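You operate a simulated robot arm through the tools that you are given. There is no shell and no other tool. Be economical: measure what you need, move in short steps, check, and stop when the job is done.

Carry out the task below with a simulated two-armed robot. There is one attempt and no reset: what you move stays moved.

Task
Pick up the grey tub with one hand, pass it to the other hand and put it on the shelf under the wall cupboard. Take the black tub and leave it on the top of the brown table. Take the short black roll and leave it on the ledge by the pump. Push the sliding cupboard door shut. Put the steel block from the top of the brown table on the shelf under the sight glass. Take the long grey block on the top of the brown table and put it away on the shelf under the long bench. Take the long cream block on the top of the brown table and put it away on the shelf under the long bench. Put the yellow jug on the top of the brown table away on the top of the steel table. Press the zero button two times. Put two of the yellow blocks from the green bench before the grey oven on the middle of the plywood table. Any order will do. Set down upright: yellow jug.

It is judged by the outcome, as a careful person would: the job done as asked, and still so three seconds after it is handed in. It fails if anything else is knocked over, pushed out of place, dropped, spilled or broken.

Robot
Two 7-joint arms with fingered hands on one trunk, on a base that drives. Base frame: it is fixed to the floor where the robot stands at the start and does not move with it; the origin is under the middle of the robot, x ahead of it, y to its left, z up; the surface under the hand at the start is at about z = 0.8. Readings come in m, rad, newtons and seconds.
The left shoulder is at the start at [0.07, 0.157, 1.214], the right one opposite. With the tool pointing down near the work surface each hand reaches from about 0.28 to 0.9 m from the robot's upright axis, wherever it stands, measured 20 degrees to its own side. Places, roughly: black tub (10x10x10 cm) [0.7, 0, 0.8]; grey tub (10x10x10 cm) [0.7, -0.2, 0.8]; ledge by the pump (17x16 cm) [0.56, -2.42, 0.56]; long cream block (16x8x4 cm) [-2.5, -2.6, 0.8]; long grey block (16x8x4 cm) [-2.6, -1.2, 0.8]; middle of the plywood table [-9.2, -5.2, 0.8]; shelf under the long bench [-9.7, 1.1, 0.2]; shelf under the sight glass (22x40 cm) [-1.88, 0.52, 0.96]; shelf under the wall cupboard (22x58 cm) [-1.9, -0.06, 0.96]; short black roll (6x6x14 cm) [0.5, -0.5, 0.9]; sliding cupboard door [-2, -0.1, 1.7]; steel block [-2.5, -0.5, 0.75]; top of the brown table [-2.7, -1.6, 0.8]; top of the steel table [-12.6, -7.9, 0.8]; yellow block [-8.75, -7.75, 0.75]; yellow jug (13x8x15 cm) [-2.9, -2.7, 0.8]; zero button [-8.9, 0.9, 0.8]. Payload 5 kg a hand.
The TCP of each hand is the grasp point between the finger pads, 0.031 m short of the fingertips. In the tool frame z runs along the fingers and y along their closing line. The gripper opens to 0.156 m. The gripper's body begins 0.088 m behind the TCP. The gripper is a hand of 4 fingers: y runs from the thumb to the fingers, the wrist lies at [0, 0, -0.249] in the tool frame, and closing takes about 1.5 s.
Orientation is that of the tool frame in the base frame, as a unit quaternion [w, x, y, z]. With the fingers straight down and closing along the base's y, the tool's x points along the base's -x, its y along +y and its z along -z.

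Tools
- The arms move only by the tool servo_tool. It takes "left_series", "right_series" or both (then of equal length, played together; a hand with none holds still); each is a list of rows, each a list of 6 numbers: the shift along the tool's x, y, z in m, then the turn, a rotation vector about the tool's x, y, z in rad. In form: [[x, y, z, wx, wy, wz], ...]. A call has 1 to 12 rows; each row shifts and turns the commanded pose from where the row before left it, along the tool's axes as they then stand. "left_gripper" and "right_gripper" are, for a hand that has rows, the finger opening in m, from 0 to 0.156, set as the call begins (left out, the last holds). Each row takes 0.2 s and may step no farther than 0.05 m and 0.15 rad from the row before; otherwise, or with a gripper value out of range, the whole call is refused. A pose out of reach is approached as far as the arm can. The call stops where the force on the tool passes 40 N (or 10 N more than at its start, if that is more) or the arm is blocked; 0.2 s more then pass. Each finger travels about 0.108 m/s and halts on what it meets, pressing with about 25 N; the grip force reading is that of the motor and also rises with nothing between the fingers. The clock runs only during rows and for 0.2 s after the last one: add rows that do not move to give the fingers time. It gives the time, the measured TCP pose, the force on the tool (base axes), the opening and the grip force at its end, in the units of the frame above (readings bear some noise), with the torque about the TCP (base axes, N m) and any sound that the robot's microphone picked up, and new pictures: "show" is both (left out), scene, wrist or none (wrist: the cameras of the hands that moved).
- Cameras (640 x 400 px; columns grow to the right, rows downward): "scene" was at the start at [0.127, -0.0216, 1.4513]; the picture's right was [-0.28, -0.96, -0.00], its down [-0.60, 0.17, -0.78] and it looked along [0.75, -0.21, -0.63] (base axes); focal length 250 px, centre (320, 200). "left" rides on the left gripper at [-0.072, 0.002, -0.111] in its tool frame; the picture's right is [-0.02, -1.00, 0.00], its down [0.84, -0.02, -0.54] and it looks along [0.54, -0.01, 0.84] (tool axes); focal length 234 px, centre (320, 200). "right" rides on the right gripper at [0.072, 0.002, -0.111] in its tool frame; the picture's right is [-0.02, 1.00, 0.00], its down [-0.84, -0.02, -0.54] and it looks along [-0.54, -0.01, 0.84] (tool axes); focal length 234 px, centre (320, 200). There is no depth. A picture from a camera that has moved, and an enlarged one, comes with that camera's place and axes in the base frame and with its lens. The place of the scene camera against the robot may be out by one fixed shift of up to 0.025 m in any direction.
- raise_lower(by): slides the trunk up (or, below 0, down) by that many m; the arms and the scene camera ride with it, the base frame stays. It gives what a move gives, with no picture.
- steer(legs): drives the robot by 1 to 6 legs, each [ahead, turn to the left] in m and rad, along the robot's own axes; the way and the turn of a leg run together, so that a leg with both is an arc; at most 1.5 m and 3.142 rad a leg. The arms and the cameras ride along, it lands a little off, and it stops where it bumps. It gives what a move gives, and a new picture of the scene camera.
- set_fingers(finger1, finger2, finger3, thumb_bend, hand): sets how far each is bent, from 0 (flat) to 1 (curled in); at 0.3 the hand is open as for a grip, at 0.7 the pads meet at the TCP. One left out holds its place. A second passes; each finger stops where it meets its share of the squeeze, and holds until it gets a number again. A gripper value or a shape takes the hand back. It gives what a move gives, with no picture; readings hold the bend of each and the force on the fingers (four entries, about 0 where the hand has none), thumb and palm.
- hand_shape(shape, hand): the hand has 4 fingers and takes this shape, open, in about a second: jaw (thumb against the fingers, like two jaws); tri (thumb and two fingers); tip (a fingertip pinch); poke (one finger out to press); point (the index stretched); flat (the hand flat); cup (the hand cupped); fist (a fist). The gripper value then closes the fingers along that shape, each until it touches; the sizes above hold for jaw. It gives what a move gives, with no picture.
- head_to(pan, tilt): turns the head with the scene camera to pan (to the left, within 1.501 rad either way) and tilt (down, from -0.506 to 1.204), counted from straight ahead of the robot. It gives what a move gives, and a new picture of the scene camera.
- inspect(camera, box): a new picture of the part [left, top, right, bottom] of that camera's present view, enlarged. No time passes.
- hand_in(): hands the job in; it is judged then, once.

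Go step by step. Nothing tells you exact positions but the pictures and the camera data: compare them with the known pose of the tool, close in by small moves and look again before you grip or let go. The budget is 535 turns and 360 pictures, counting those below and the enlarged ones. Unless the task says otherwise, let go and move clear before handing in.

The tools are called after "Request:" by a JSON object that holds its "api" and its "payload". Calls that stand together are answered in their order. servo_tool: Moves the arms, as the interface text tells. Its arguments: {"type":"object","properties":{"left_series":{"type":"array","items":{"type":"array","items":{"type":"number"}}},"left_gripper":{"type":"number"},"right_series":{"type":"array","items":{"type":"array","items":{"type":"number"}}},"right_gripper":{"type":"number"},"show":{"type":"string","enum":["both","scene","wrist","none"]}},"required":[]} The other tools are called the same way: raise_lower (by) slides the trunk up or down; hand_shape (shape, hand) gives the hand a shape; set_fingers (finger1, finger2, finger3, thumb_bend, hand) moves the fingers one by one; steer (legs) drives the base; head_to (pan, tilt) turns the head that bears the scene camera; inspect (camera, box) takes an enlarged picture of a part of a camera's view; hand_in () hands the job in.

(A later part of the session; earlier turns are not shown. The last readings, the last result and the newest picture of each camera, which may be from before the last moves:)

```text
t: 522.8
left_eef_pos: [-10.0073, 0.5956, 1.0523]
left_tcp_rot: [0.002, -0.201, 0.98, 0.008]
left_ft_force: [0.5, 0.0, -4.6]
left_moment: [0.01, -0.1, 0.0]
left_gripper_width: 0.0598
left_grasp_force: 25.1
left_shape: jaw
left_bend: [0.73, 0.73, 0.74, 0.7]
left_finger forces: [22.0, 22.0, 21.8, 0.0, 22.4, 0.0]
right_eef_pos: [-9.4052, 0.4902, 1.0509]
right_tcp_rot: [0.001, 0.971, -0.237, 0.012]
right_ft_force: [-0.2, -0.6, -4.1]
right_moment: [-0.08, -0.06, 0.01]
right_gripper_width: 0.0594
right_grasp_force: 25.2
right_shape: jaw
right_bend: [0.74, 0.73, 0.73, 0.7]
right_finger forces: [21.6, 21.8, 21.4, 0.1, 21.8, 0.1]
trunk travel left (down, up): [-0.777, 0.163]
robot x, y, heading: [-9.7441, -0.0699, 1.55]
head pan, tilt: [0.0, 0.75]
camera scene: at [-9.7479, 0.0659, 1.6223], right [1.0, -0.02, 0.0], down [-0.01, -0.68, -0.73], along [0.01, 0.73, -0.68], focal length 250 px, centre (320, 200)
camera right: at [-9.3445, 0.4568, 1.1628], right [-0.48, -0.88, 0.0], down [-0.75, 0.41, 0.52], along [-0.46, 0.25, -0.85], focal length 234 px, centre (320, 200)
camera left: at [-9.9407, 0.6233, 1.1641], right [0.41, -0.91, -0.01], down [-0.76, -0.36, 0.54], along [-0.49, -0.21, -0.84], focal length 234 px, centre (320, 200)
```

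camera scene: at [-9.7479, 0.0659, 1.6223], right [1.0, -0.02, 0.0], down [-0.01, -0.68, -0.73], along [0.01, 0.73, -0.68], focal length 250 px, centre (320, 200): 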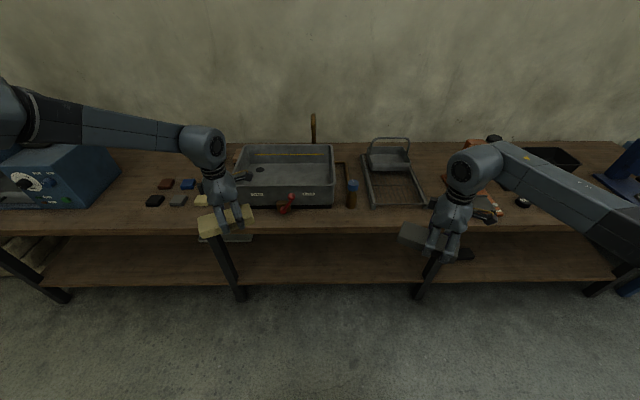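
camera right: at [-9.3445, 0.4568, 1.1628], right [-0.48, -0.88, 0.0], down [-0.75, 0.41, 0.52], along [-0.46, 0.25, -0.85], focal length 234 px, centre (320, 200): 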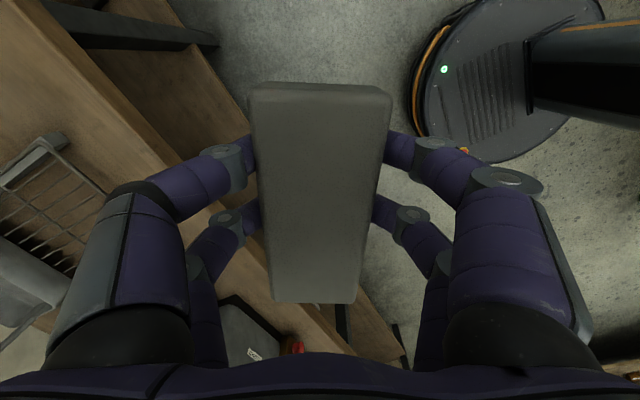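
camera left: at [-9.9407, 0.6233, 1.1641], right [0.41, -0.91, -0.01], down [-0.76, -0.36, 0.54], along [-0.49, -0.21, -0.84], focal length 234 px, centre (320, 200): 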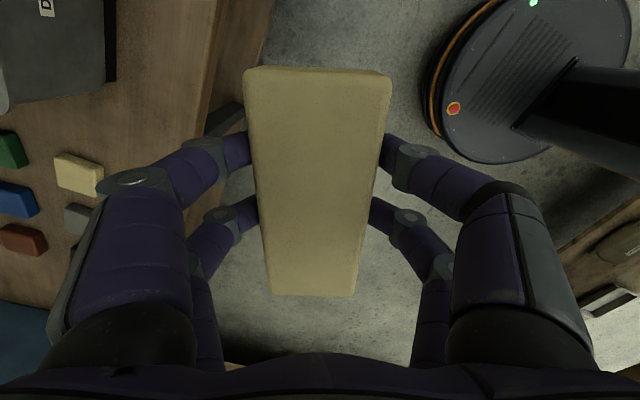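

The bench front is at y ≈ 0.73, close to the left hand. I'll back off 12 cm first, then lower the trunk in two steps.

Request:
{"api": "steer", "payload": {"legs": [[-0.12, 0.0]]}}

Request:
{"api": "raise_lower", "payload": {"by": -0.4}}

Request:
{"api": "raise_lower", "payload": {"by": -0.36}}

Request:
{"api": "inspect", "payload": {"camera": "scene", "box": [0, 0, 640, 400]}}

Request:
{"api": "inspect", "payload": {"camera": "left", "box": [0, 0, 640, 400]}}

```text
t: 524.0
left_eef_pos: [-10.0103, 0.4754, 1.0528]
left_tcp_rot: [0.002, -0.2, 0.98, 0.007]
left_ft_force: [0.3, -0.1, -4.7]
left_moment: [0.01, -0.06, -0.03]
left_gripper_width: 0.0599
left_grasp_force: 24.9
left_shape: jaw
left_bend: [0.73, 0.73, 0.74, 0.7]
left_finger forces: [22.3, 22.2, 22.0, 0.0, 22.4, 0.1]
right_eef_pos: [-9.4092, 0.3719, 1.0504]
right_tcp_rot: [0.002, 0.972, -0.237, 0.013]
right_ft_force: [0.4, 0.4, -4.4]
right_moment: [-0.04, -0.08, 0.01]
right_gripper_width: 0.0592
right_grasp_force: 25.5
right_shape: jaw
right_bend: [0.74, 0.73, 0.73, 0.7]
right_finger forces: [21.7, 21.7, 21.5, 0.0, 21.8, 0.0]
trunk travel left (down, up): [-0.777, 0.163]
robot x, y, heading: [-9.7469, -0.1876, 1.557]
head pan, tilt: [0.0, 0.75]
camera scene: at [-9.7501, -0.0536, 1.6221], right [1.0, -0.02, 0.0], down [-0.01, -0.68, -0.73], along [0.01, 0.73, -0.68], focal length 250 px, centre (320, 200)
```

scene: 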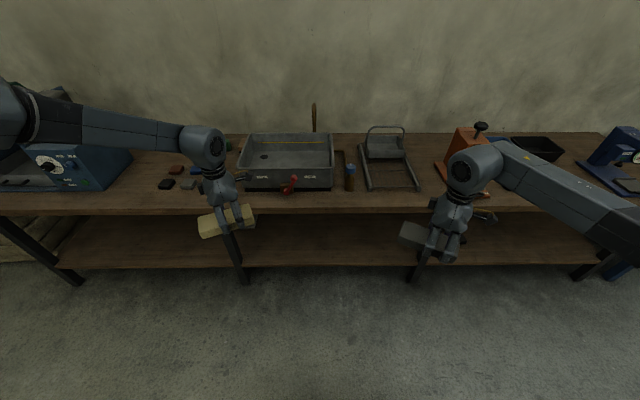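

```text
t: 527.8
left_eef_pos: [-10.0092, 0.4753, 0.6543]
left_tcp_rot: [0.002, -0.2, 0.98, 0.007]
left_ft_force: [-0.6, -0.3, -4.6]
left_moment: [0.04, -0.08, -0.04]
left_gripper_width: 0.0598
left_grasp_force: 25.2
left_shape: jaw
left_bend: [0.73, 0.73, 0.74, 0.7]
left_finger forces: [22.3, 22.2, 22.1, 0.1, 22.4, 0.0]
right_eef_pos: [-9.4087, 0.37, 0.6503]
right_tcp_rot: [0.001, 0.972, -0.236, 0.012]
right_ft_force: [0.5, 0.0, -4.4]
right_moment: [-0.06, -0.08, -0.04]
right_gripper_width: 0.0597
right_grasp_force: 25.1
right_shape: jaw
right_bend: [0.74, 0.73, 0.73, 0.7]
right_finger forces: [21.7, 21.7, 21.5, 0.1, 22.0, 0.1]
trunk travel left (down, up): [-0.377, 0.563]
robot x, y, heading: [-9.7508, -0.1909, 1.555]
head pan, tilt: [0.0, 0.75]
```

```text
t: 531.3
left_eef_pos: [-10.0086, 0.4753, 0.2933]
left_tcp_rot: [0.002, -0.2, 0.98, 0.007]
left_ft_force: [-0.1, 0.3, -5.2]
left_moment: [-0.01, -0.09, 0.0]
left_gripper_width: 0.0598
left_grasp_force: 24.8
left_shape: jaw
left_bend: [0.73, 0.73, 0.74, 0.7]
left_finger forces: [22.2, 22.3, 22.1, 0.1, 22.5, 0.0]
right_eef_pos: [-9.407, 0.3708, 0.2914]
right_tcp_rot: [0.001, 0.972, -0.235, 0.013]
right_ft_force: [-0.3, 0.3, -4.3]
right_moment: [-0.05, -0.09, -0.01]
right_gripper_width: 0.0592
right_grasp_force: 25.2
right_shape: jaw
right_bend: [0.74, 0.73, 0.73, 0.7]
right_finger forces: [21.7, 21.8, 21.6, 0.1, 21.9, 0.1]
trunk travel left (down, up): [-0.017, 0.923]
robot x, y, heading: [-9.7495, -0.189, 1.553]
head pan, tilt: [0.0, 0.75]
```

```text
1.00 times, centred on (320, 200) of scene (not enlarged: the box is as wide or as high as the picture)
camera zoom: at [-9.75, -0.0547, 0.8623], right [1.0, -0.02, 0.0], down [-0.01, -0.68, -0.73], along [0.01, 0.73, -0.68], focal length 250 px, centre (320, 200)
```

zoom: 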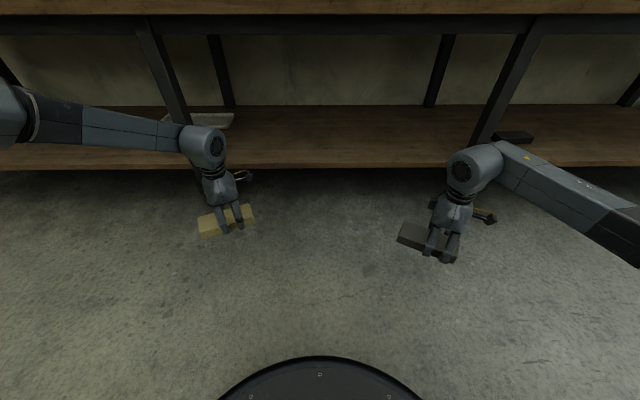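

```text
1.00 times, centred on (320, 200) of left (not enlarged: the box is as wide or as high as the picture)
camera zoom: at [-9.9433, 0.5026, 0.4041], right [0.41, -0.91, -0.01], down [-0.76, -0.36, 0.54], along [-0.49, -0.21, -0.84], focal length 234 px, centre (320, 200)
```

zoom: 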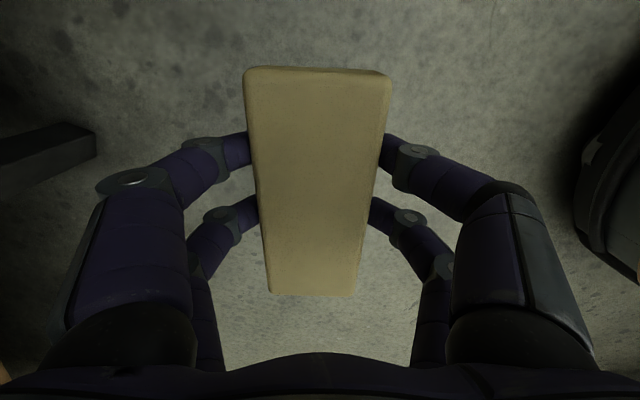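

The scene camera sees under the bench nicely. The left forearm sticks out sideways towards a leg, so I'll angle the robot left: the right hand goes in first while the left stays in front.

Request:
{"api": "steer", "payload": {"legs": [[0, 0.35], [0.28, 0]]}}

```text
t: 534.4
left_eef_pos: [-10.309, 0.6133, 0.2916]
left_tcp_rot: [0.0, -0.364, 0.931, 0.008]
left_ft_force: [0.0, -1.2, -5.2]
left_moment: [0.07, -0.07, -0.01]
left_gripper_width: 0.0596
left_grasp_force: 24.8
left_shape: jaw
left_bend: [0.73, 0.73, 0.74, 0.7]
left_finger forces: [22.1, 22.1, 21.9, 0.1, 22.3, 0.1]
right_eef_pos: [-9.7066, 0.7167, 0.2885]
right_tcp_rot: [-0.001, 0.998, -0.067, 0.013]
right_ft_force: [-0.1, 0.6, -4.4]
right_moment: [-0.02, -0.1, 0.01]
right_gripper_width: 0.0592
right_grasp_force: 25.2
right_shape: jaw
right_bend: [0.74, 0.73, 0.73, 0.7]
right_finger forces: [21.7, 21.8, 21.5, 0.0, 21.9, 0.1]
trunk travel left (down, up): [-0.017, 0.923]
robot x, y, heading: [-9.839, 0.0783, 1.9]
head pan, tilt: [0.0, 0.75]
camera scene: at [-9.886, 0.2051, 0.8622], right [0.95, 0.32, 0.0], down [0.22, -0.65, -0.73], along [-0.23, 0.69, -0.68], focal length 250 px, centre (320, 200)
```

scene: 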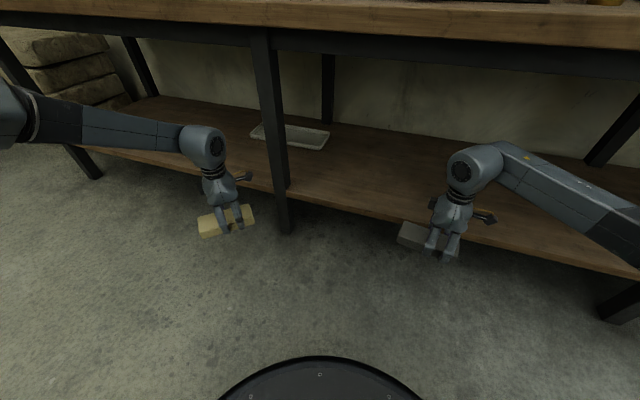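

The shelf top is at z ≈ 0.19 with its front edge at y ≈ 0.9. Extending the right arm in to y ≈ 1.0.

Request:
{"api": "servo_tool", "payload": {"right_series": [[-0.0055, -0.04, 0, 0, 0, 0], [-0.0055, -0.04, 0, 0, 0, 0], [-0.0055, -0.04, 0, 0, 0, 0], [-0.0055, -0.04, 0, 0, 0, 0], [-0.0055, -0.04, 0, 0, 0, 0], [-0.0055, -0.04, 0, 0, 0, 0], [-0.0055, -0.04, 0, 0, 0, 0], [0, 0, 0, 0, 0, 0]], "show": "both"}}

```text
t: 534.9
left_eef_pos: [-10.3066, 0.6148, 0.2911]
left_tcp_rot: [0.001, -0.362, 0.932, 0.007]
left_ft_force: [0.0, 0.3, -4.4]
left_moment: [0.05, -0.08, 0.0]
left_gripper_width: 0.0597
left_grasp_force: 25.1
left_shape: jaw
left_bend: [0.73, 0.73, 0.74, 0.7]
left_finger forces: [22.0, 22.2, 21.9, 0.0, 22.4, 0.0]
right_eef_pos: [-9.701, 0.774, 0.285]
right_tcp_rot: [0.011, 0.998, -0.063, 0.022]
right_ft_force: [3.2, -19.1, 0.1]
right_moment: [-0.46, 0.26, 1.76]
right_gripper_width: 0.0585
right_grasp_force: 24.8
right_shape: jaw
right_bend: [0.72, 0.73, 0.75, 0.72]
right_finger forces: [26.3, 29.0, 18.8, 0.0, 18.1, 0.0]
trunk travel left (down, up): [-0.017, 0.923]
robot x, y, heading: [-9.8418, 0.0775, 1.895]
head pan, tilt: [0.0, 0.75]
stopped in row 2 (right hand): the force on the tool passed its limit at 51 N (the readings are from after the stop); the commanded pose is now the measured one
camera scene: at [-9.8855, 0.2039, 0.8624], right [0.95, 0.32, 0.0], down [0.22, -0.65, -0.73], along [-0.23, 0.69, -0.68], focal length 250 px, centre (320, 200)
camera right: at [-9.6341, 0.7659, 0.3985], right [-0.15, -0.99, 0.02], down [-0.85, 0.14, 0.51], along [-0.5, 0.06, -0.86], focal length 234 px, centre (320, 200)
```

scene: 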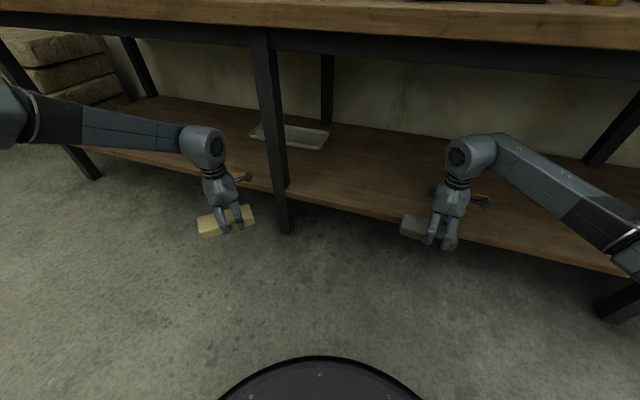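
right: 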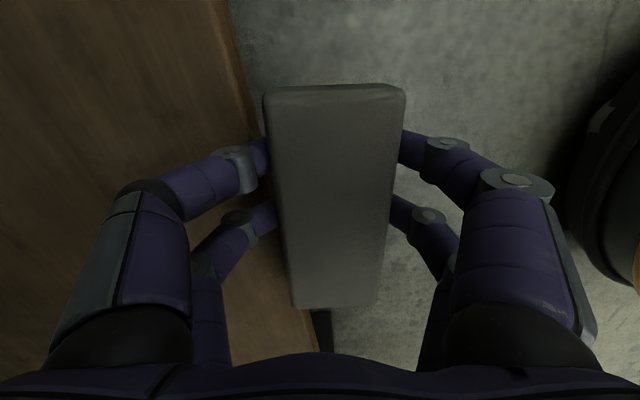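

The fingers met the shelf edge: the shelf is higher than I took it, about z 0.27. I'll draw back a little, raise to clear, and go in again.

Request:
{"api": "servo_tool", "payload": {"right_series": [[0.004, 0.03, 0, 0, 0, 0], [0.004, 0.03, 0, 0, 0, 0], [0, 0, -0.03, 0, 0, 0], [0, 0, -0.025, 0, 0, 0], [0, 0, 0, 0, 0, 0]], "show": "wrist"}}

```text
t: 536.1
left_eef_pos: [-10.3067, 0.6142, 0.2925]
left_tcp_rot: [0.001, -0.363, 0.932, 0.006]
left_ft_force: [-0.2, -0.3, -4.0]
left_moment: [0.05, -0.05, 0.0]
left_gripper_width: 0.0595
left_grasp_force: 25.1
left_shape: jaw
left_bend: [0.73, 0.73, 0.74, 0.7]
left_finger forces: [22.1, 22.1, 21.9, 0.0, 22.3, 0.0]
right_eef_pos: [-9.7032, 0.7185, 0.3411]
right_tcp_rot: [0.009, 0.998, -0.063, 0.02]
right_ft_force: [0.0, 0.1, -4.6]
right_moment: [-0.02, -0.1, 0.0]
right_gripper_width: 0.0587
right_grasp_force: 24.6
right_shape: jaw
right_bend: [0.73, 0.73, 0.74, 0.71]
right_finger forces: [22.9, 23.8, 23.2, 0.0, 23.6, 0.0]
trunk travel left (down, up): [-0.017, 0.923]
robot x, y, heading: [-9.8421, 0.0725, 1.89]
head pan, tilt: [0.0, 0.75]
camera right: at [-9.6356, 0.71, 0.4551], right [-0.15, -0.99, 0.01], down [-0.85, 0.14, 0.51], along [-0.51, 0.07, -0.86], focal length 234 px, centre (320, 200)
```

right: 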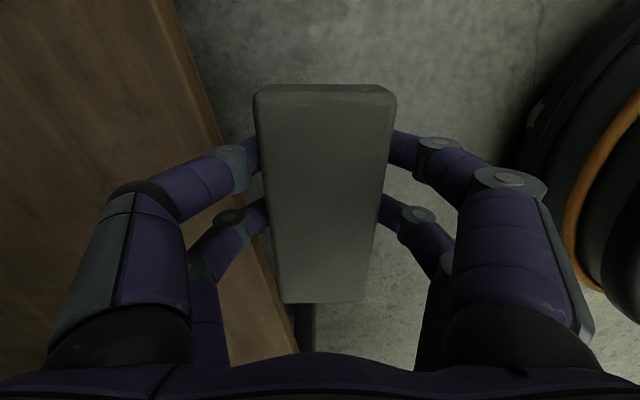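

Request:
{"api": "servo_tool", "payload": {"right_series": [[-0.005, -0.04, 0, 0, 0, 0], [-0.005, -0.04, 0, 0, 0, 0], [-0.005, -0.04, 0, 0, 0, 0], [-0.005, -0.04, 0, 0, 0, 0], [-0.005, -0.04, 0, 0, 0, 0], [-0.005, -0.035, 0, 0, 0, 0], [0, 0, 0, 0, 0, 0]], "show": "both"}}

```text
t: 537.7
left_eef_pos: [-10.3067, 0.6156, 0.2927]
left_tcp_rot: [0.001, -0.363, 0.932, 0.006]
left_ft_force: [-0.1, 0.0, -4.9]
left_moment: [0.03, -0.04, -0.01]
left_gripper_width: 0.0598
left_grasp_force: 24.7
left_shape: jaw
left_bend: [0.73, 0.73, 0.74, 0.7]
left_finger forces: [22.1, 22.1, 21.9, 0.0, 22.4, 0.0]
right_eef_pos: [-9.7007, 0.9531, 0.3355]
right_tcp_rot: [0.009, 0.998, -0.064, 0.02]
right_ft_force: [-0.2, -0.1, -5.3]
right_moment: [-0.02, -0.14, 0.0]
right_gripper_width: 0.0587
right_grasp_force: 25.3
right_shape: jaw
right_bend: [0.73, 0.73, 0.74, 0.71]
right_finger forces: [23.0, 23.8, 23.2, 0.0, 23.5, 0.0]
trunk travel left (down, up): [-0.017, 0.923]
robot x, y, heading: [-9.8356, 0.0744, 1.896]
head pan, tilt: [0.0, 0.75]
camera scene: at [-9.8857, 0.2049, 0.8622], right [0.95, 0.32, 0.0], down [0.22, -0.65, -0.73], along [-0.23, 0.69, -0.68], focal length 250 px, centre (320, 200)
camera right: at [-9.6342, 0.944, 0.4485], right [-0.15, -0.99, 0.01], down [-0.85, 0.14, 0.51], along [-0.5, 0.07, -0.86], focal length 234 px, centre (320, 200)
```

scene: 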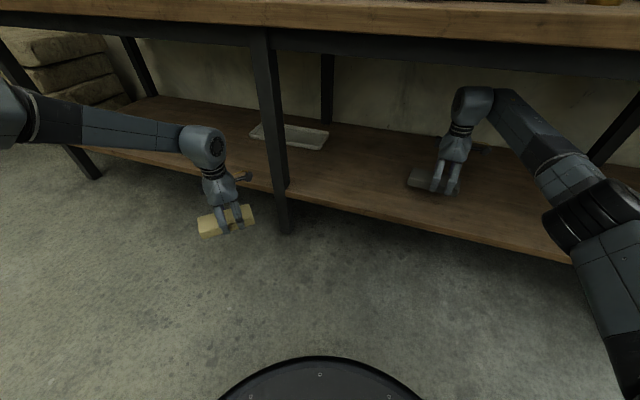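
right: 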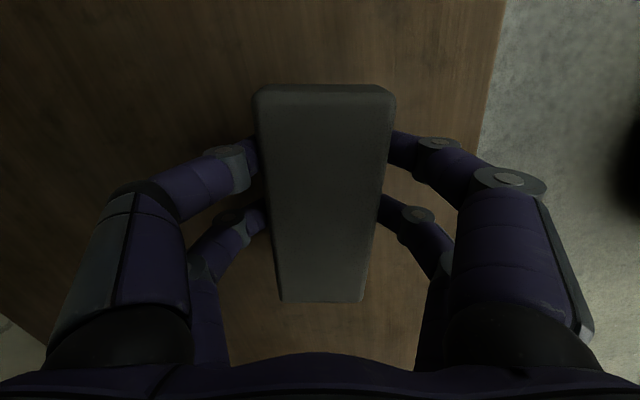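

Fully over the shelf. Lowering in small steps until it touches.

Request:
{"api": "servo_tool", "payload": {"right_series": [[0, 0, 0.01, 0, 0, 0], [0, 0, 0.01, 0, 0, 0], [0, 0, 0.006, 0, 0, 0], [0, 0, 0, 0, 0, 0]], "show": "none"}}

Request:
{"api": "servo_tool", "payload": {"right_series": [[0, 0, 0.005, 0, 0, 0], [0, 0, 0.005, 0, 0, 0], [0, 0, 0.005, 0, 0, 0]], "show": "none"}}

```text
t: 538.7
left_eef_pos: [-10.3079, 0.615, 0.2934]
left_tcp_rot: [0.001, -0.363, 0.932, 0.007]
left_ft_force: [-0.1, 0.4, -4.6]
left_moment: [0.05, -0.02, -0.02]
left_gripper_width: 0.0599
left_grasp_force: 24.1
left_shape: jaw
left_bend: [0.73, 0.73, 0.74, 0.7]
left_finger forces: [22.0, 22.1, 21.8, 0.0, 22.4, 0.1]
right_eef_pos: [-9.7005, 0.9523, 0.3102]
right_tcp_rot: [0.009, 0.998, -0.064, 0.021]
right_ft_force: [-0.3, 0.2, -4.4]
right_moment: [-0.02, -0.1, 0.0]
right_gripper_width: 0.0591
right_grasp_force: 24.7
right_shape: jaw
right_bend: [0.73, 0.73, 0.74, 0.71]
right_finger forces: [23.0, 23.8, 23.2, 0.0, 23.6, 0.0]
trunk travel left (down, up): [-0.017, 0.923]
robot x, y, heading: [-9.8351, 0.0783, 1.89]
head pan, tilt: [0.0, 0.75]
```

```text
t: 539.5
left_eef_pos: [-10.3078, 0.6153, 0.2919]
left_tcp_rot: [0.001, -0.363, 0.932, 0.007]
left_ft_force: [-0.1, 0.7, -4.2]
left_moment: [0.07, -0.07, -0.02]
left_gripper_width: 0.0599
left_grasp_force: 24.8
left_shape: jaw
left_bend: [0.73, 0.73, 0.74, 0.7]
left_finger forces: [22.1, 22.1, 21.9, 0.0, 22.4, 0.0]
right_eef_pos: [-9.701, 0.9541, 0.2954]
right_tcp_rot: [0.009, 0.998, -0.064, 0.02]
right_ft_force: [-0.1, 0.4, -3.9]
right_moment: [0.0, -0.14, 0.01]
right_gripper_width: 0.0588
right_grasp_force: 25.0
right_shape: jaw
right_bend: [0.73, 0.73, 0.74, 0.71]
right_finger forces: [23.0, 23.9, 23.2, 0.0, 23.6, 0.1]
trunk travel left (down, up): [-0.017, 0.923]
robot x, y, heading: [-9.8371, 0.077, 1.896]
head pan, tilt: [0.0, 0.75]
```

Request:
{"api": "servo_tool", "payload": {"right_series": [[0, 0, 0.005, 0, 0, 0], [0, 0, 0.005, 0, 0, 0], [0, 0, 0.005, 0, 0, 0], [0, 0, 0.005, 0, 0, 0]], "show": "wrist"}}

```text
t: 540.7
left_eef_pos: [-10.3059, 0.6144, 0.2936]
left_tcp_rot: [0.002, -0.363, 0.932, 0.008]
left_ft_force: [0.1, 0.6, -3.6]
left_moment: [0.07, -0.06, 0.01]
left_gripper_width: 0.0601
left_grasp_force: 25.0
left_shape: jaw
left_bend: [0.73, 0.73, 0.74, 0.7]
left_finger forces: [22.2, 22.2, 21.9, 0.0, 22.4, 0.1]
right_eef_pos: [-9.7006, 0.954, 0.2851]
right_tcp_rot: [0.004, 0.998, -0.066, 0.017]
right_ft_force: [2.4, -9.7, 22.7]
right_moment: [-0.24, 0.13, 0.21]
right_gripper_width: 0.0598
right_grasp_force: 24.8
right_shape: jaw
right_bend: [0.73, 0.74, 0.75, 0.71]
right_finger forces: [26.7, 28.7, 23.1, 0.1, 22.9, 0.0]
trunk travel left (down, up): [-0.017, 0.923]
robot x, y, heading: [-9.8369, 0.0732, 1.892]
head pan, tilt: [0.0, 0.75]
stopped in row 4 (right hand): the force on the tool passed its limit at 41 N (the readings are from after the stop); the commanded pose is now the measured one
camera right: at [-9.6323, 0.9438, 0.3988], right [-0.15, -0.99, 0.01], down [-0.85, 0.13, 0.52], along [-0.51, 0.07, -0.86], focal length 234 px, centre (320, 200)
```

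right: 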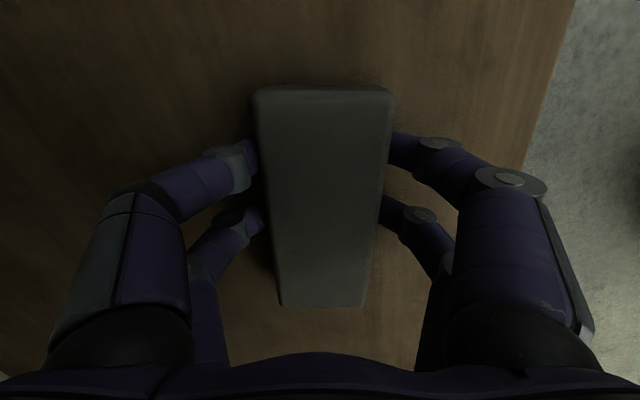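

Down on the shelf (top at ~0.25). Releasing, lifting and pulling back out.

Request:
{"api": "servo_tool", "payload": {"right_series": [[0, 0, -0.002, 0, 0, 0], [0, 0, 0, 0, 0, 0], [0, 0, 0, 0, 0, 0], [0, 0, 0, 0, 0, 0], [0, 0, -0.02, 0, 0, 0], [0, 0, -0.02, 0, 0, 0], [0, 0, -0.015, 0, 0, 0], [0, 0, 0, 0, 0, 0]], "right_gripper": 0.125, "show": "wrist"}}

```text
t: 542.5
left_eef_pos: [-10.3058, 0.615, 0.2923]
left_tcp_rot: [0.001, -0.363, 0.932, 0.007]
left_ft_force: [-0.3, -1.4, -4.5]
left_moment: [0.07, -0.08, -0.01]
left_gripper_width: 0.0597
left_grasp_force: 24.9
left_shape: jaw
left_bend: [0.73, 0.73, 0.74, 0.7]
left_finger forces: [22.2, 22.2, 21.9, 0.0, 22.3, 0.0]
right_eef_pos: [-9.7022, 0.9556, 0.3376]
right_tcp_rot: [0.007, 0.998, -0.065, 0.018]
right_ft_force: [0.5, 0.5, 0.6]
right_moment: [0.02, 0.0, 0.01]
right_gripper_width: 0.125
right_grasp_force: 0.0
right_shape: jaw
right_bend: [0.26, 0.26, 0.26, 0.47]
right_finger forces: [0.1, 0.0, 0.0, 0.1, 0.0, 0.0]
trunk travel left (down, up): [-0.017, 0.923]
robot x, y, heading: [-9.843, 0.0777, 1.893]
head pan, tilt: [0.0, 0.75]
camera right: at [-9.6349, 0.9458, 0.4499], right [-0.15, -0.99, 0.01], down [-0.85, 0.14, 0.51], along [-0.51, 0.07, -0.86], focal length 234 px, centre (320, 200)
```

right: 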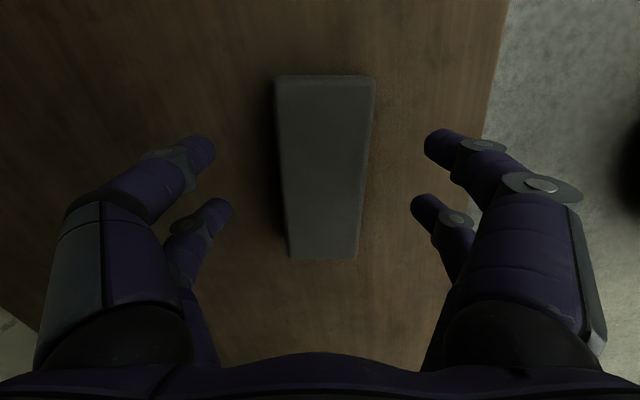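

The grey block lies on the shelf. Backing straight out, then tucking the right arm.

Request:
{"api": "steer", "payload": {"legs": [[-0.38, 0.0]]}}

Request:
{"api": "servo_tool", "payload": {"right_series": [[0.022, 0.042, -0.01, 0, 0, 0], [0.022, 0.042, -0.01, 0, 0, 0], [0.022, 0.042, -0.01, 0, 0, 0], [0.022, 0.042, -0.01, 0, 0, 0], [0.022, 0.042, -0.01, 0, 0, 0], [0.022, 0.042, -0.01, 0, 0, 0], [0.022, 0.042, -0.01, 0, 0, 0], [0.022, 0.042, -0.01, 0, 0, 0], [0, 0, 0, 0, 0, 0]], "show": "scene"}}

```text
t: 544.9
left_eef_pos: [-10.1866, 0.26, 0.2927]
left_tcp_rot: [0.0, -0.362, 0.932, 0.008]
left_ft_force: [0.5, 0.0, -4.8]
left_moment: [0.05, -0.05, -0.02]
left_gripper_width: 0.0597
left_grasp_force: 24.5
left_shape: jaw
left_bend: [0.73, 0.73, 0.74, 0.7]
left_finger forces: [22.1, 22.1, 21.9, 0.1, 22.4, 0.1]
right_eef_pos: [-9.5805, 0.5982, 0.3366]
right_tcp_rot: [0.007, 0.998, -0.066, 0.018]
right_ft_force: [-0.4, -0.2, 0.7]
right_moment: [-0.02, 0.03, 0.01]
right_gripper_width: 0.1249
right_grasp_force: 0.0
right_shape: jaw
right_bend: [0.26, 0.26, 0.26, 0.47]
right_finger forces: [0.1, 0.0, 0.0, 0.1, 0.0, 0.1]
trunk travel left (down, up): [-0.017, 0.923]
robot x, y, heading: [-9.7167, -0.281, 1.887]
head pan, tilt: [0.0, 0.75]
camera scene: at [-9.7668, -0.1512, 0.8623], right [0.95, 0.31, 0.0], down [0.21, -0.65, -0.73], along [-0.23, 0.69, -0.68], focal length 250 px, centre (320, 200)
```

scene: 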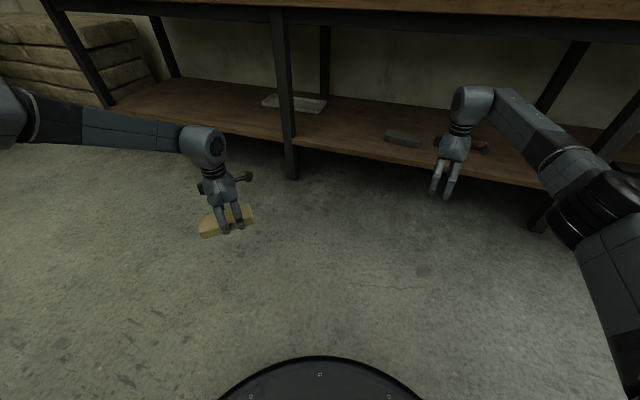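

```text
t: 546.9
left_eef_pos: [-10.1867, 0.2611, 0.2933]
left_tcp_rot: [0.001, -0.361, 0.932, 0.008]
left_ft_force: [0.0, -0.7, -4.5]
left_moment: [0.04, -0.09, -0.01]
left_gripper_width: 0.0598
left_grasp_force: 25.1
left_shape: jaw
left_bend: [0.73, 0.73, 0.74, 0.7]
left_finger forces: [22.2, 22.1, 21.9, 0.0, 22.3, 0.0]
right_eef_pos: [-9.4546, 0.2413, 0.4292]
right_tcp_rot: [0.006, 0.998, -0.065, 0.018]
right_ft_force: [-0.2, 0.5, 0.0]
right_moment: [0.03, -0.03, 0.02]
right_gripper_width: 0.1245
right_grasp_force: 0.0
right_shape: jaw
right_bend: [0.26, 0.26, 0.26, 0.47]
right_finger forces: [0.0, 0.1, 0.0, 0.0, 0.1, 0.0]
trunk travel left (down, up): [-0.017, 0.923]
robot x, y, heading: [-9.7194, -0.2801, 1.889]
head pan, tilt: [0.0, 0.75]
camera scene: at [-9.7668, -0.1514, 0.8623], right [0.95, 0.31, 0.0], down [0.21, -0.65, -0.73], along [-0.23, 0.69, -0.68], focal length 250 px, centre (320, 200)
```

scene: 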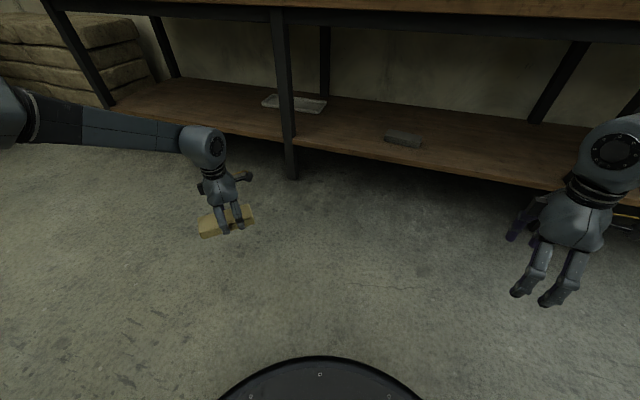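

Grey block confirmed on the shelf. Now I'll shift the robot right so the left arm's whole forearm fits within this bay, and raise the left hand a bit.

Request:
{"api": "servo_tool", "payload": {"left_series": [[0, 0, -0.02, 0, 0, 0], [0, 0, -0.02, 0, 0, 0], [0, 0, -0.015, 0, 0, 0], [0, 0, 0, 0, 0, 0]], "show": "none"}}

Request:
{"api": "steer", "payload": {"legs": [[0, -1.889], [0.6, 0], [0, 1.56], [0.25, 0]]}}

```text
t: 547.9
left_eef_pos: [-10.1885, 0.2615, 0.3478]
left_tcp_rot: [0.001, -0.361, 0.933, 0.007]
left_ft_force: [0.7, -0.5, -4.4]
left_moment: [0.04, -0.08, -0.02]
left_gripper_width: 0.0597
left_grasp_force: 24.7
left_shape: jaw
left_bend: [0.73, 0.73, 0.74, 0.7]
left_finger forces: [22.3, 22.1, 21.9, 0.0, 22.3, 0.0]
right_eef_pos: [-9.4544, 0.2424, 0.428]
right_tcp_rot: [0.006, 0.998, -0.066, 0.017]
right_ft_force: [-0.5, -0.5, -0.2]
right_moment: [0.0, 0.02, 0.01]
right_gripper_width: 0.1246
right_grasp_force: 0.0
right_shape: jaw
right_bend: [0.26, 0.26, 0.26, 0.47]
right_finger forces: [0.0, 0.0, 0.0, 0.0, 0.1, 0.0]
trunk travel left (down, up): [-0.017, 0.923]
robot x, y, heading: [-9.7202, -0.2808, 1.89]
head pan, tilt: [0.0, 0.75]
```

```text
t: 551.4
left_eef_pos: [-9.2936, 0.3004, 0.3448]
left_tcp_rot: [0.006, 0.298, 0.955, 0.004]
left_ft_force: [-0.7, 1.2, -4.8]
left_moment: [-0.12, -0.14, -0.02]
left_gripper_width: 0.0594
left_grasp_force: 24.6
left_shape: jaw
left_bend: [0.73, 0.73, 0.74, 0.7]
left_finger forces: [22.5, 22.6, 22.4, 0.0, 22.8, 0.0]
right_eef_pos: [-9.1556, -0.4048, 0.4167]
right_tcp_rot: [0.022, 0.749, -0.663, -0.004]
right_ft_force: [-0.2, -0.3, -0.5]
right_moment: [0.07, -0.02, 0.03]
right_gripper_width: 0.1247
right_grasp_force: 0.0
right_shape: jaw
right_bend: [0.26, 0.26, 0.25, 0.47]
right_finger forces: [0.0, 0.1, 0.1, 0.0, 0.1, 0.0]
trunk travel left (down, up): [-0.017, 0.923]
robot x, y, heading: [-9.714, -0.277, 0.563]
head pan, tilt: [0.0, 0.75]
stopped in leg 1: the robot was blocked; the commanded pose is now the measured one
camera scene: at [-9.6068, -0.202, 0.8602], right [0.54, -0.84, 0.0], down [-0.58, -0.37, -0.73], along [0.61, 0.39, -0.69], focal length 250 px, centre (320, 200)
```

scene: 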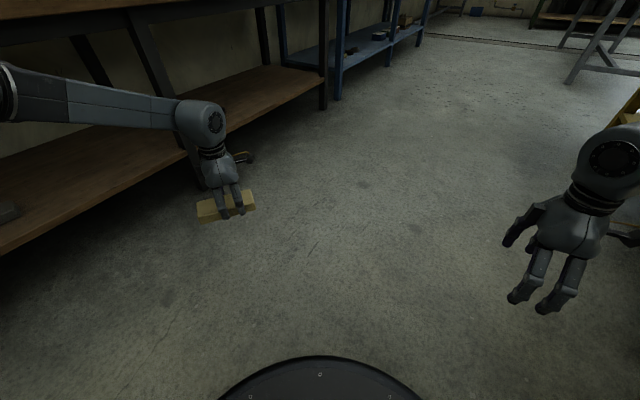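

The left elbow met the bench as I turned. I'll turn back, move further away from the bench, and only then turn.

Request:
{"api": "steer", "payload": {"legs": [[0, 0.7], [-0.35, 0]]}}

```text
t: 555.7
left_eef_pos: [-9.882, 0.1071, 0.3698]
left_tcp_rot: [0.007, -0.058, 0.998, 0.027]
left_ft_force: [-0.9, -0.2, -3.3]
left_moment: [-0.03, -0.12, -0.01]
left_gripper_width: 0.0589
left_grasp_force: 24.8
left_shape: jaw
left_bend: [0.73, 0.73, 0.74, 0.7]
left_finger forces: [23.0, 23.2, 23.2, 0.0, 23.2, 0.0]
right_eef_pos: [-9.327, -0.3244, 0.4168]
right_tcp_rot: [0.004, 0.939, -0.344, -0.018]
right_ft_force: [-1.1, -2.4, 1.0]
right_moment: [0.3, 0.0, 0.03]
right_gripper_width: 0.1248
right_grasp_force: 0.1
right_shape: jaw
right_bend: [0.25, 0.25, 0.26, 0.47]
right_finger forces: [0.0, 0.0, 0.0, 0.1, 0.0, 0.1]
trunk travel left (down, up): [-0.017, 0.923]
robot x, y, heading: [-9.8182, -0.5942, 1.317]
head pan, tilt: [0.0, 0.75]
stopped in leg 2: the robot was blocked; the commanded pose is now the measured one
camera scene: at [-9.7733, -0.4308, 0.8603], right [0.97, -0.25, -0.01], down [-0.19, -0.69, -0.7], along [0.17, 0.68, -0.71], focal length 250 px, centre (320, 200)
```

scene: 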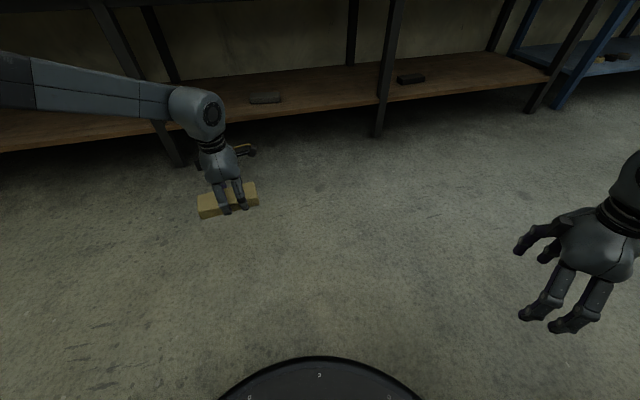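

Bumped the table behind. I'll ease forward, tuck the right hand inward, then do the turn in mid-aisle.

Request:
{"api": "steer", "payload": {"legs": [[0.12, 0.0]]}}

Request:
{"api": "servo_tool", "payload": {"right_series": [[-0.036, 0.0174, 0, 0, 0, 0], [-0.036, 0.0174, 0, 0, 0, 0], [-0.036, 0.0174, 0, 0, 0, 0], [-0.036, 0.0174, 0, 0, 0, 0], [-0.036, 0.0174, 0, 0, 0, 0], [0, 0, 0, 0, 0, 0]], "show": "none"}}

Request:
{"api": "head_to", "payload": {"pan": -1.45, "tilt": 0.4}}

```text
t: 556.5
left_eef_pos: [-9.8865, 0.1154, 0.4024]
left_tcp_rot: [0.015, -0.061, 0.996, 0.057]
left_ft_force: [-3.4, -0.6, -0.6]
left_moment: [-0.03, -0.28, -0.02]
left_gripper_width: 0.0591
left_grasp_force: 25.1
left_shape: jaw
left_bend: [0.73, 0.73, 0.74, 0.7]
left_finger forces: [23.1, 23.3, 23.4, 0.0, 23.4, 0.1]
right_eef_pos: [-9.342, -0.3019, 0.4283]
right_tcp_rot: [-0.027, 0.946, -0.322, -0.035]
right_ft_force: [1.2, -0.7, 2.1]
right_moment: [0.17, -0.04, -0.04]
right_gripper_width: 0.1252
right_grasp_force: 0.1
right_shape: jaw
right_bend: [0.25, 0.25, 0.25, 0.47]
right_finger forces: [0.0, 0.0, 0.0, 0.1, 0.1, 0.1]
trunk travel left (down, up): [-0.017, 0.923]
robot x, y, heading: [-9.811, -0.5575, 1.417]
head pan, tilt: [0.0, 0.75]
stopped in leg 1: the robot was blocked; the commanded pose is now the measured one
camera scene: at [-9.7796, -0.4012, 0.8641], right [0.99, -0.16, -0.02], down [-0.12, -0.7, -0.71], along [0.1, 0.7, -0.71], focal length 250 px, centre (320, 200)
```

scene: 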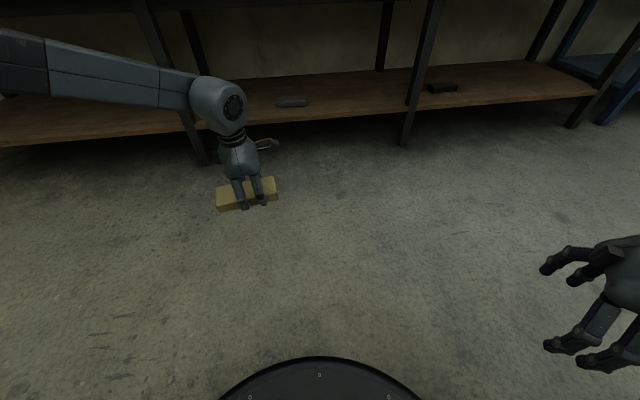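

```text
t: 556.9
left_eef_pos: [-9.8746, 0.1198, 0.4077]
left_tcp_rot: [0.021, -0.053, 0.996, 0.065]
left_ft_force: [-0.9, 0.1, -1.6]
left_moment: [-0.03, -0.19, -0.03]
left_gripper_width: 0.0588
left_grasp_force: 24.8
left_shape: jaw
left_bend: [0.73, 0.73, 0.74, 0.7]
left_finger forces: [23.2, 23.5, 23.8, 0.1, 23.3, 0.0]
right_eef_pos: [-9.3688, -0.2929, 0.4343]
right_tcp_rot: [-0.039, 0.945, -0.323, -0.039]
right_ft_force: [-2.1, 0.3, 0.5]
right_moment: [-0.02, -0.2, -0.03]
right_gripper_width: 0.1252
right_grasp_force: 0.0
right_shape: jaw
right_bend: [0.25, 0.25, 0.25, 0.47]
right_finger forces: [0.1, 0.0, 0.0, 0.1, 0.1, 0.0]
trunk travel left (down, up): [-0.017, 0.923]
robot x, y, heading: [-9.8108, -0.5535, 1.458]
head pan, tilt: [0.0, 0.75]
stopped in row 1 (right hand): the arm was blocked; the commanded pose is now the measured one
```

```text
t: 558.4
left_eef_pos: [-9.8701, 0.1223, 0.4021]
left_tcp_rot: [0.023, -0.049, 0.997, 0.061]
left_ft_force: [-1.1, -0.8, -5.2]
left_moment: [-0.02, -0.12, -0.02]
left_gripper_width: 0.0589
left_grasp_force: 24.9
left_shape: jaw
left_bend: [0.73, 0.73, 0.74, 0.7]
left_finger forces: [23.2, 23.4, 23.8, 0.1, 23.5, 0.0]
right_eef_pos: [-9.3666, -0.2941, 0.4336]
right_tcp_rot: [-0.04, 0.943, -0.329, -0.035]
right_ft_force: [0.3, 0.0, -0.6]
right_moment: [0.03, 0.01, 0.01]
right_gripper_width: 0.1251
right_grasp_force: 0.1
right_shape: jaw
right_bend: [0.25, 0.25, 0.25, 0.47]
right_finger forces: [0.1, 0.0, 0.1, 0.0, 0.0, 0.0]
trunk travel left (down, up): [-0.017, 0.923]
robot x, y, heading: [-9.8064, -0.5478, 1.443]
head pan, tilt: [-1.45, 0.4]
camera scene: at [-9.7036, -0.4616, 0.8938], right [-0.01, -1.0, 0.04], down [-0.4, -0.04, -0.92], along [0.92, -0.03, -0.4], focal length 250 px, centre (320, 200)
```

scene: 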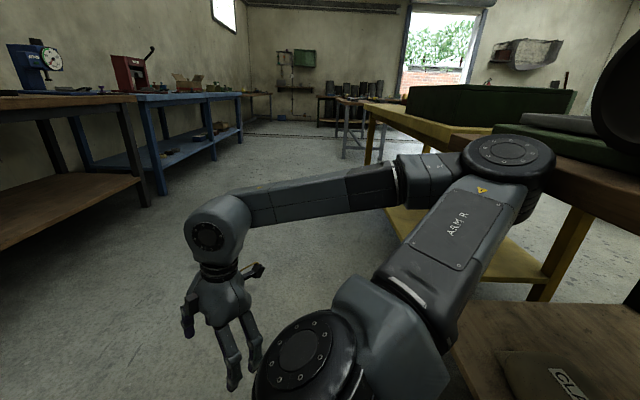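

Request:
{"api": "head_to", "payload": {"pan": 1.45, "tilt": 0.4}}

```text
t: 561.0
left_eef_pos: [-9.8708, 0.1205, 0.4044]
left_tcp_rot: [0.022, -0.048, 0.997, 0.062]
left_ft_force: [1.8, 1.7, -4.5]
left_moment: [-0.16, 0.09, 0.02]
left_gripper_width: 0.059
left_grasp_force: 25.1
left_shape: jaw
left_bend: [0.73, 0.73, 0.74, 0.7]
left_finger forces: [23.3, 23.4, 23.6, 0.1, 23.4, 0.0]
right_eef_pos: [-9.3677, -0.2941, 0.4318]
right_tcp_rot: [-0.038, 0.943, -0.327, -0.037]
right_ft_force: [1.1, -0.1, -0.7]
right_moment: [0.08, 0.11, 0.01]
right_gripper_width: 0.1252
right_grasp_force: 0.1
right_shape: jaw
right_bend: [0.25, 0.25, 0.25, 0.47]
right_finger forces: [0.1, 0.1, 0.0, 0.0, 0.0, 0.1]
trunk travel left (down, up): [-0.017, 0.923]
robot x, y, heading: [-9.8084, -0.5489, 1.438]
head pan, tilt: [1.45, 0.4]
camera scene: at [-9.8861, -0.439, 0.897], right [0.25, 0.97, -0.05], down [0.36, -0.14, -0.92], along [-0.9, 0.21, -0.38], focal length 250 px, centre (320, 200)
```

scene: 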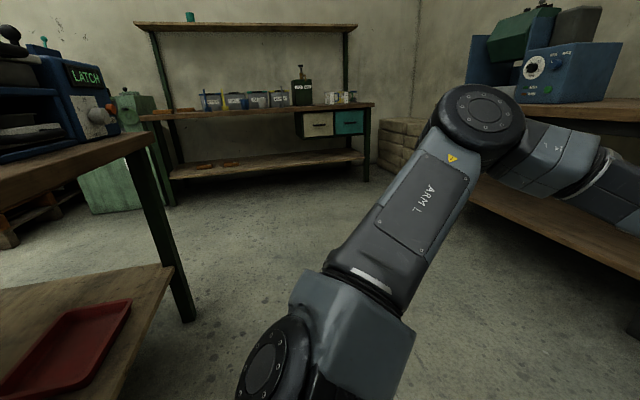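

The robot is slightly tilted: its right elbow is resting on the edge of the table behind. Raising the trunk will lift it off.

Request:
{"api": "raise_lower", "payload": {"by": 0.15}}

Request:
{"api": "head_to", "payload": {"pan": -1.45, "tilt": 0.5}}

```text
t: 561.7
left_eef_pos: [-9.8713, 0.1274, 0.4546]
left_tcp_rot: [0.027, -0.051, 0.996, 0.065]
left_ft_force: [-2.6, -1.1, -5.5]
left_moment: [0.04, -0.28, -0.02]
left_gripper_width: 0.059
left_grasp_force: 24.7
left_shape: jaw
left_bend: [0.73, 0.73, 0.74, 0.7]
left_finger forces: [23.3, 23.6, 24.3, 0.0, 23.6, 0.1]
right_eef_pos: [-9.3749, -0.2861, 0.484]
right_tcp_rot: [-0.04, 0.946, -0.321, -0.036]
right_ft_force: [-3.7, 1.3, 0.8]
right_moment: [-0.1, -0.24, 0.0]
right_gripper_width: 0.1249
right_grasp_force: 0.0
right_shape: jaw
right_bend: [0.25, 0.25, 0.25, 0.47]
right_finger forces: [0.1, 0.1, 0.1, 0.0, 0.1, 0.1]
trunk travel left (down, up): [-0.062, 0.878]
robot x, y, heading: [-9.8069, -0.5412, 1.479]
head pan, tilt: [1.45, 0.4]
stopped: the arm was blocked; the commanded pose is now the measured one
```

```text
t: 564.2
left_eef_pos: [-9.8687, 0.1194, 0.4606]
left_tcp_rot: [0.029, -0.047, 0.996, 0.073]
left_ft_force: [0.2, 0.5, -4.7]
left_moment: [-0.01, -0.1, -0.04]
left_gripper_width: 0.0589
left_grasp_force: 25.2
left_shape: jaw
left_bend: [0.73, 0.73, 0.74, 0.7]
left_finger forces: [23.3, 23.7, 24.2, 0.0, 23.5, 0.0]
right_eef_pos: [-9.3798, -0.2823, 0.4799]
right_tcp_rot: [-0.046, 0.949, -0.308, -0.051]
right_ft_force: [0.3, -0.7, -0.7]
right_moment: [-0.01, 0.0, -0.02]
right_gripper_width: 0.1253
right_grasp_force: 0.1
right_shape: jaw
right_bend: [0.25, 0.25, 0.25, 0.47]
right_finger forces: [0.1, 0.0, 0.1, 0.0, 0.1, 0.0]
trunk travel left (down, up): [-0.062, 0.878]
robot x, y, heading: [-9.8095, -0.5452, 1.455]
head pan, tilt: [-1.45, 0.499]
camera scene: at [-9.7056, -0.4245, 0.937], right [0.0, -1.0, 0.07], down [-0.49, -0.07, -0.87], along [0.87, -0.03, -0.49], focal length 250 px, centre (320, 200)
```

scene: 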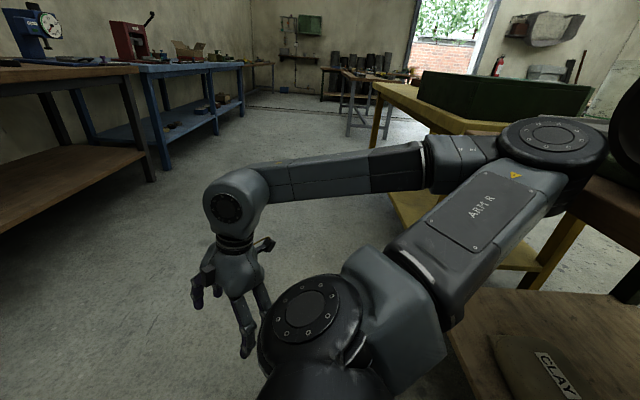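

Request:
{"api": "raise_lower", "payload": {"by": 0.1}}

```text
t: 564.6
left_eef_pos: [-9.8792, 0.0928, 0.4935]
left_tcp_rot: [0.041, -0.05, 0.992, 0.105]
left_ft_force: [-0.4, -0.4, -4.6]
left_moment: [0.04, -0.03, 0.01]
left_gripper_width: 0.0596
left_grasp_force: 25.1
left_shape: jaw
left_bend: [0.74, 0.73, 0.74, 0.7]
left_finger forces: [23.4, 23.8, 23.5, 0.1, 24.9, 0.0]
right_eef_pos: [-9.402, -0.2676, 0.4913]
right_tcp_rot: [-0.066, 0.962, -0.249, -0.093]
right_ft_force: [1.2, -2.9, 1.6]
right_moment: [0.34, 0.05, -0.07]
right_gripper_width: 0.1255
right_grasp_force: 0.0
right_shape: jaw
right_bend: [0.26, 0.26, 0.25, 0.47]
right_finger forces: [0.0, 0.1, 0.0, 0.0, 0.1, 0.1]
trunk travel left (down, up): [-0.066, 0.874]
robot x, y, heading: [-9.8055, -0.5374, 1.467]
head pan, tilt: [-1.45, 0.499]
stopped: the arm was blocked; the commanded pose is now the measured one
```

The elbow is under that table top, not on it. I'll lower the trunk again to relieve it, then move away sideways.

Request:
{"api": "raise_lower", "payload": {"by": -0.065}}

Request:
{"api": "head_to", "payload": {"pan": -1.45, "tilt": 0.35}}

```text
t: 564.9
left_eef_pos: [-9.8823, 0.0567, 0.5156]
left_tcp_rot: [0.048, -0.049, 0.987, 0.142]
left_ft_force: [-1.4, -1.5, -7.4]
left_moment: [0.07, -0.22, -0.03]
left_gripper_width: 0.0598
left_grasp_force: 25.0
left_shape: jaw
left_bend: [0.74, 0.74, 0.74, 0.7]
left_finger forces: [23.3, 23.8, 23.8, 0.1, 25.2, 0.0]
right_eef_pos: [-9.4174, -0.2631, 0.4919]
right_tcp_rot: [-0.086, 0.972, -0.177, -0.129]
right_ft_force: [-0.3, -2.5, -1.2]
right_moment: [0.17, 0.0, -0.02]
right_gripper_width: 0.1251
right_grasp_force: 0.0
right_shape: jaw
right_bend: [0.25, 0.25, 0.25, 0.47]
right_finger forces: [0.0, 0.0, 0.1, 0.1, 0.0, 0.0]
trunk travel left (down, up): [-0.064, 0.876]
robot x, y, heading: [-9.8098, -0.5394, 1.472]
head pan, tilt: [-1.45, 0.499]
stopped: the arm was blocked; the commanded pose is now the measured one
```

```text
t: 565.6
left_eef_pos: [-9.8729, 0.0602, 0.5136]
left_tcp_rot: [0.047, -0.042, 0.988, 0.137]
left_ft_force: [-0.5, -0.3, -5.2]
left_moment: [-0.01, -0.04, 0.0]
left_gripper_width: 0.0599
left_grasp_force: 24.3
left_shape: jaw
left_bend: [0.74, 0.74, 0.74, 0.7]
left_finger forces: [23.4, 24.0, 23.6, 0.0, 25.0, 0.0]
right_eef_pos: [-9.4127, -0.2636, 0.4953]
right_tcp_rot: [-0.087, 0.971, -0.181, -0.127]
right_ft_force: [-0.4, -0.1, 0.8]
right_moment: [-0.05, -0.06, 0.04]
right_gripper_width: 0.125
right_grasp_force: 0.0
right_shape: jaw
right_bend: [0.25, 0.25, 0.25, 0.47]
right_finger forces: [0.1, 0.1, 0.0, 0.0, 0.1, 0.0]
trunk travel left (down, up): [-0.064, 0.876]
robot x, y, heading: [-9.8062, -0.5412, 1.472]
head pan, tilt: [-1.45, 0.351]
camera scene: at [-9.7105, -0.4086, 0.9528], right [0.02, -1.0, 0.09], down [-0.35, -0.09, -0.93], along [0.94, -0.01, -0.35], focal length 250 px, centre (320, 200)
```

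scene: 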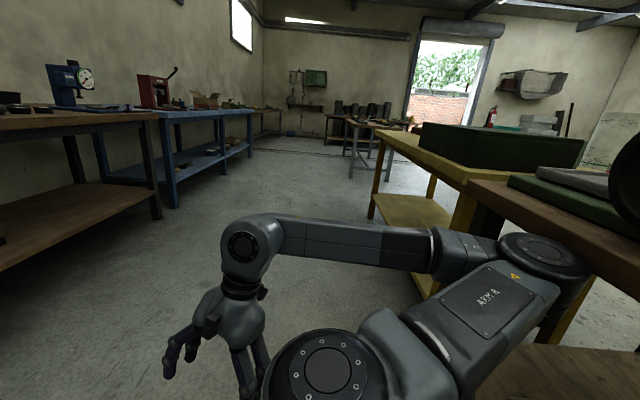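

Request:
{"api": "head_to", "payload": {"pan": -1.5, "tilt": 1.0}}

```text
t: 566.6
left_eef_pos: [-9.8756, 0.057, 0.5151]
left_tcp_rot: [0.047, -0.043, 0.988, 0.139]
left_ft_force: [0.0, 0.4, -4.4]
left_moment: [-0.03, -0.09, -0.02]
left_gripper_width: 0.0597
left_grasp_force: 24.6
left_shape: jaw
left_bend: [0.74, 0.74, 0.74, 0.7]
left_finger forces: [23.4, 24.0, 23.6, 0.0, 25.1, 0.0]
right_eef_pos: [-9.4132, -0.263, 0.4952]
right_tcp_rot: [-0.087, 0.972, -0.178, -0.127]
right_ft_force: [-0.4, 0.0, 0.0]
right_moment: [-0.02, 0.0, -0.02]
right_gripper_width: 0.1251
right_grasp_force: 0.0
right_shape: jaw
right_bend: [0.25, 0.25, 0.25, 0.47]
right_finger forces: [0.0, 0.0, 0.0, 0.0, 0.1, 0.1]
trunk travel left (down, up): [-0.064, 0.876]
robot x, y, heading: [-9.8078, -0.5418, 1.472]
head pan, tilt: [-1.499, 1.0]
camera scene: at [-9.7346, -0.4177, 0.8984], right [-0.03, -1.0, 0.09], down [-0.84, -0.02, -0.54], along [0.54, -0.09, -0.84], focal length 250 px, centre (320, 200)
```

scene: 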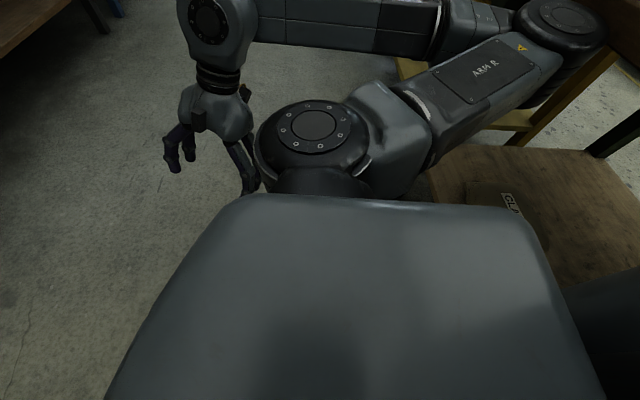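

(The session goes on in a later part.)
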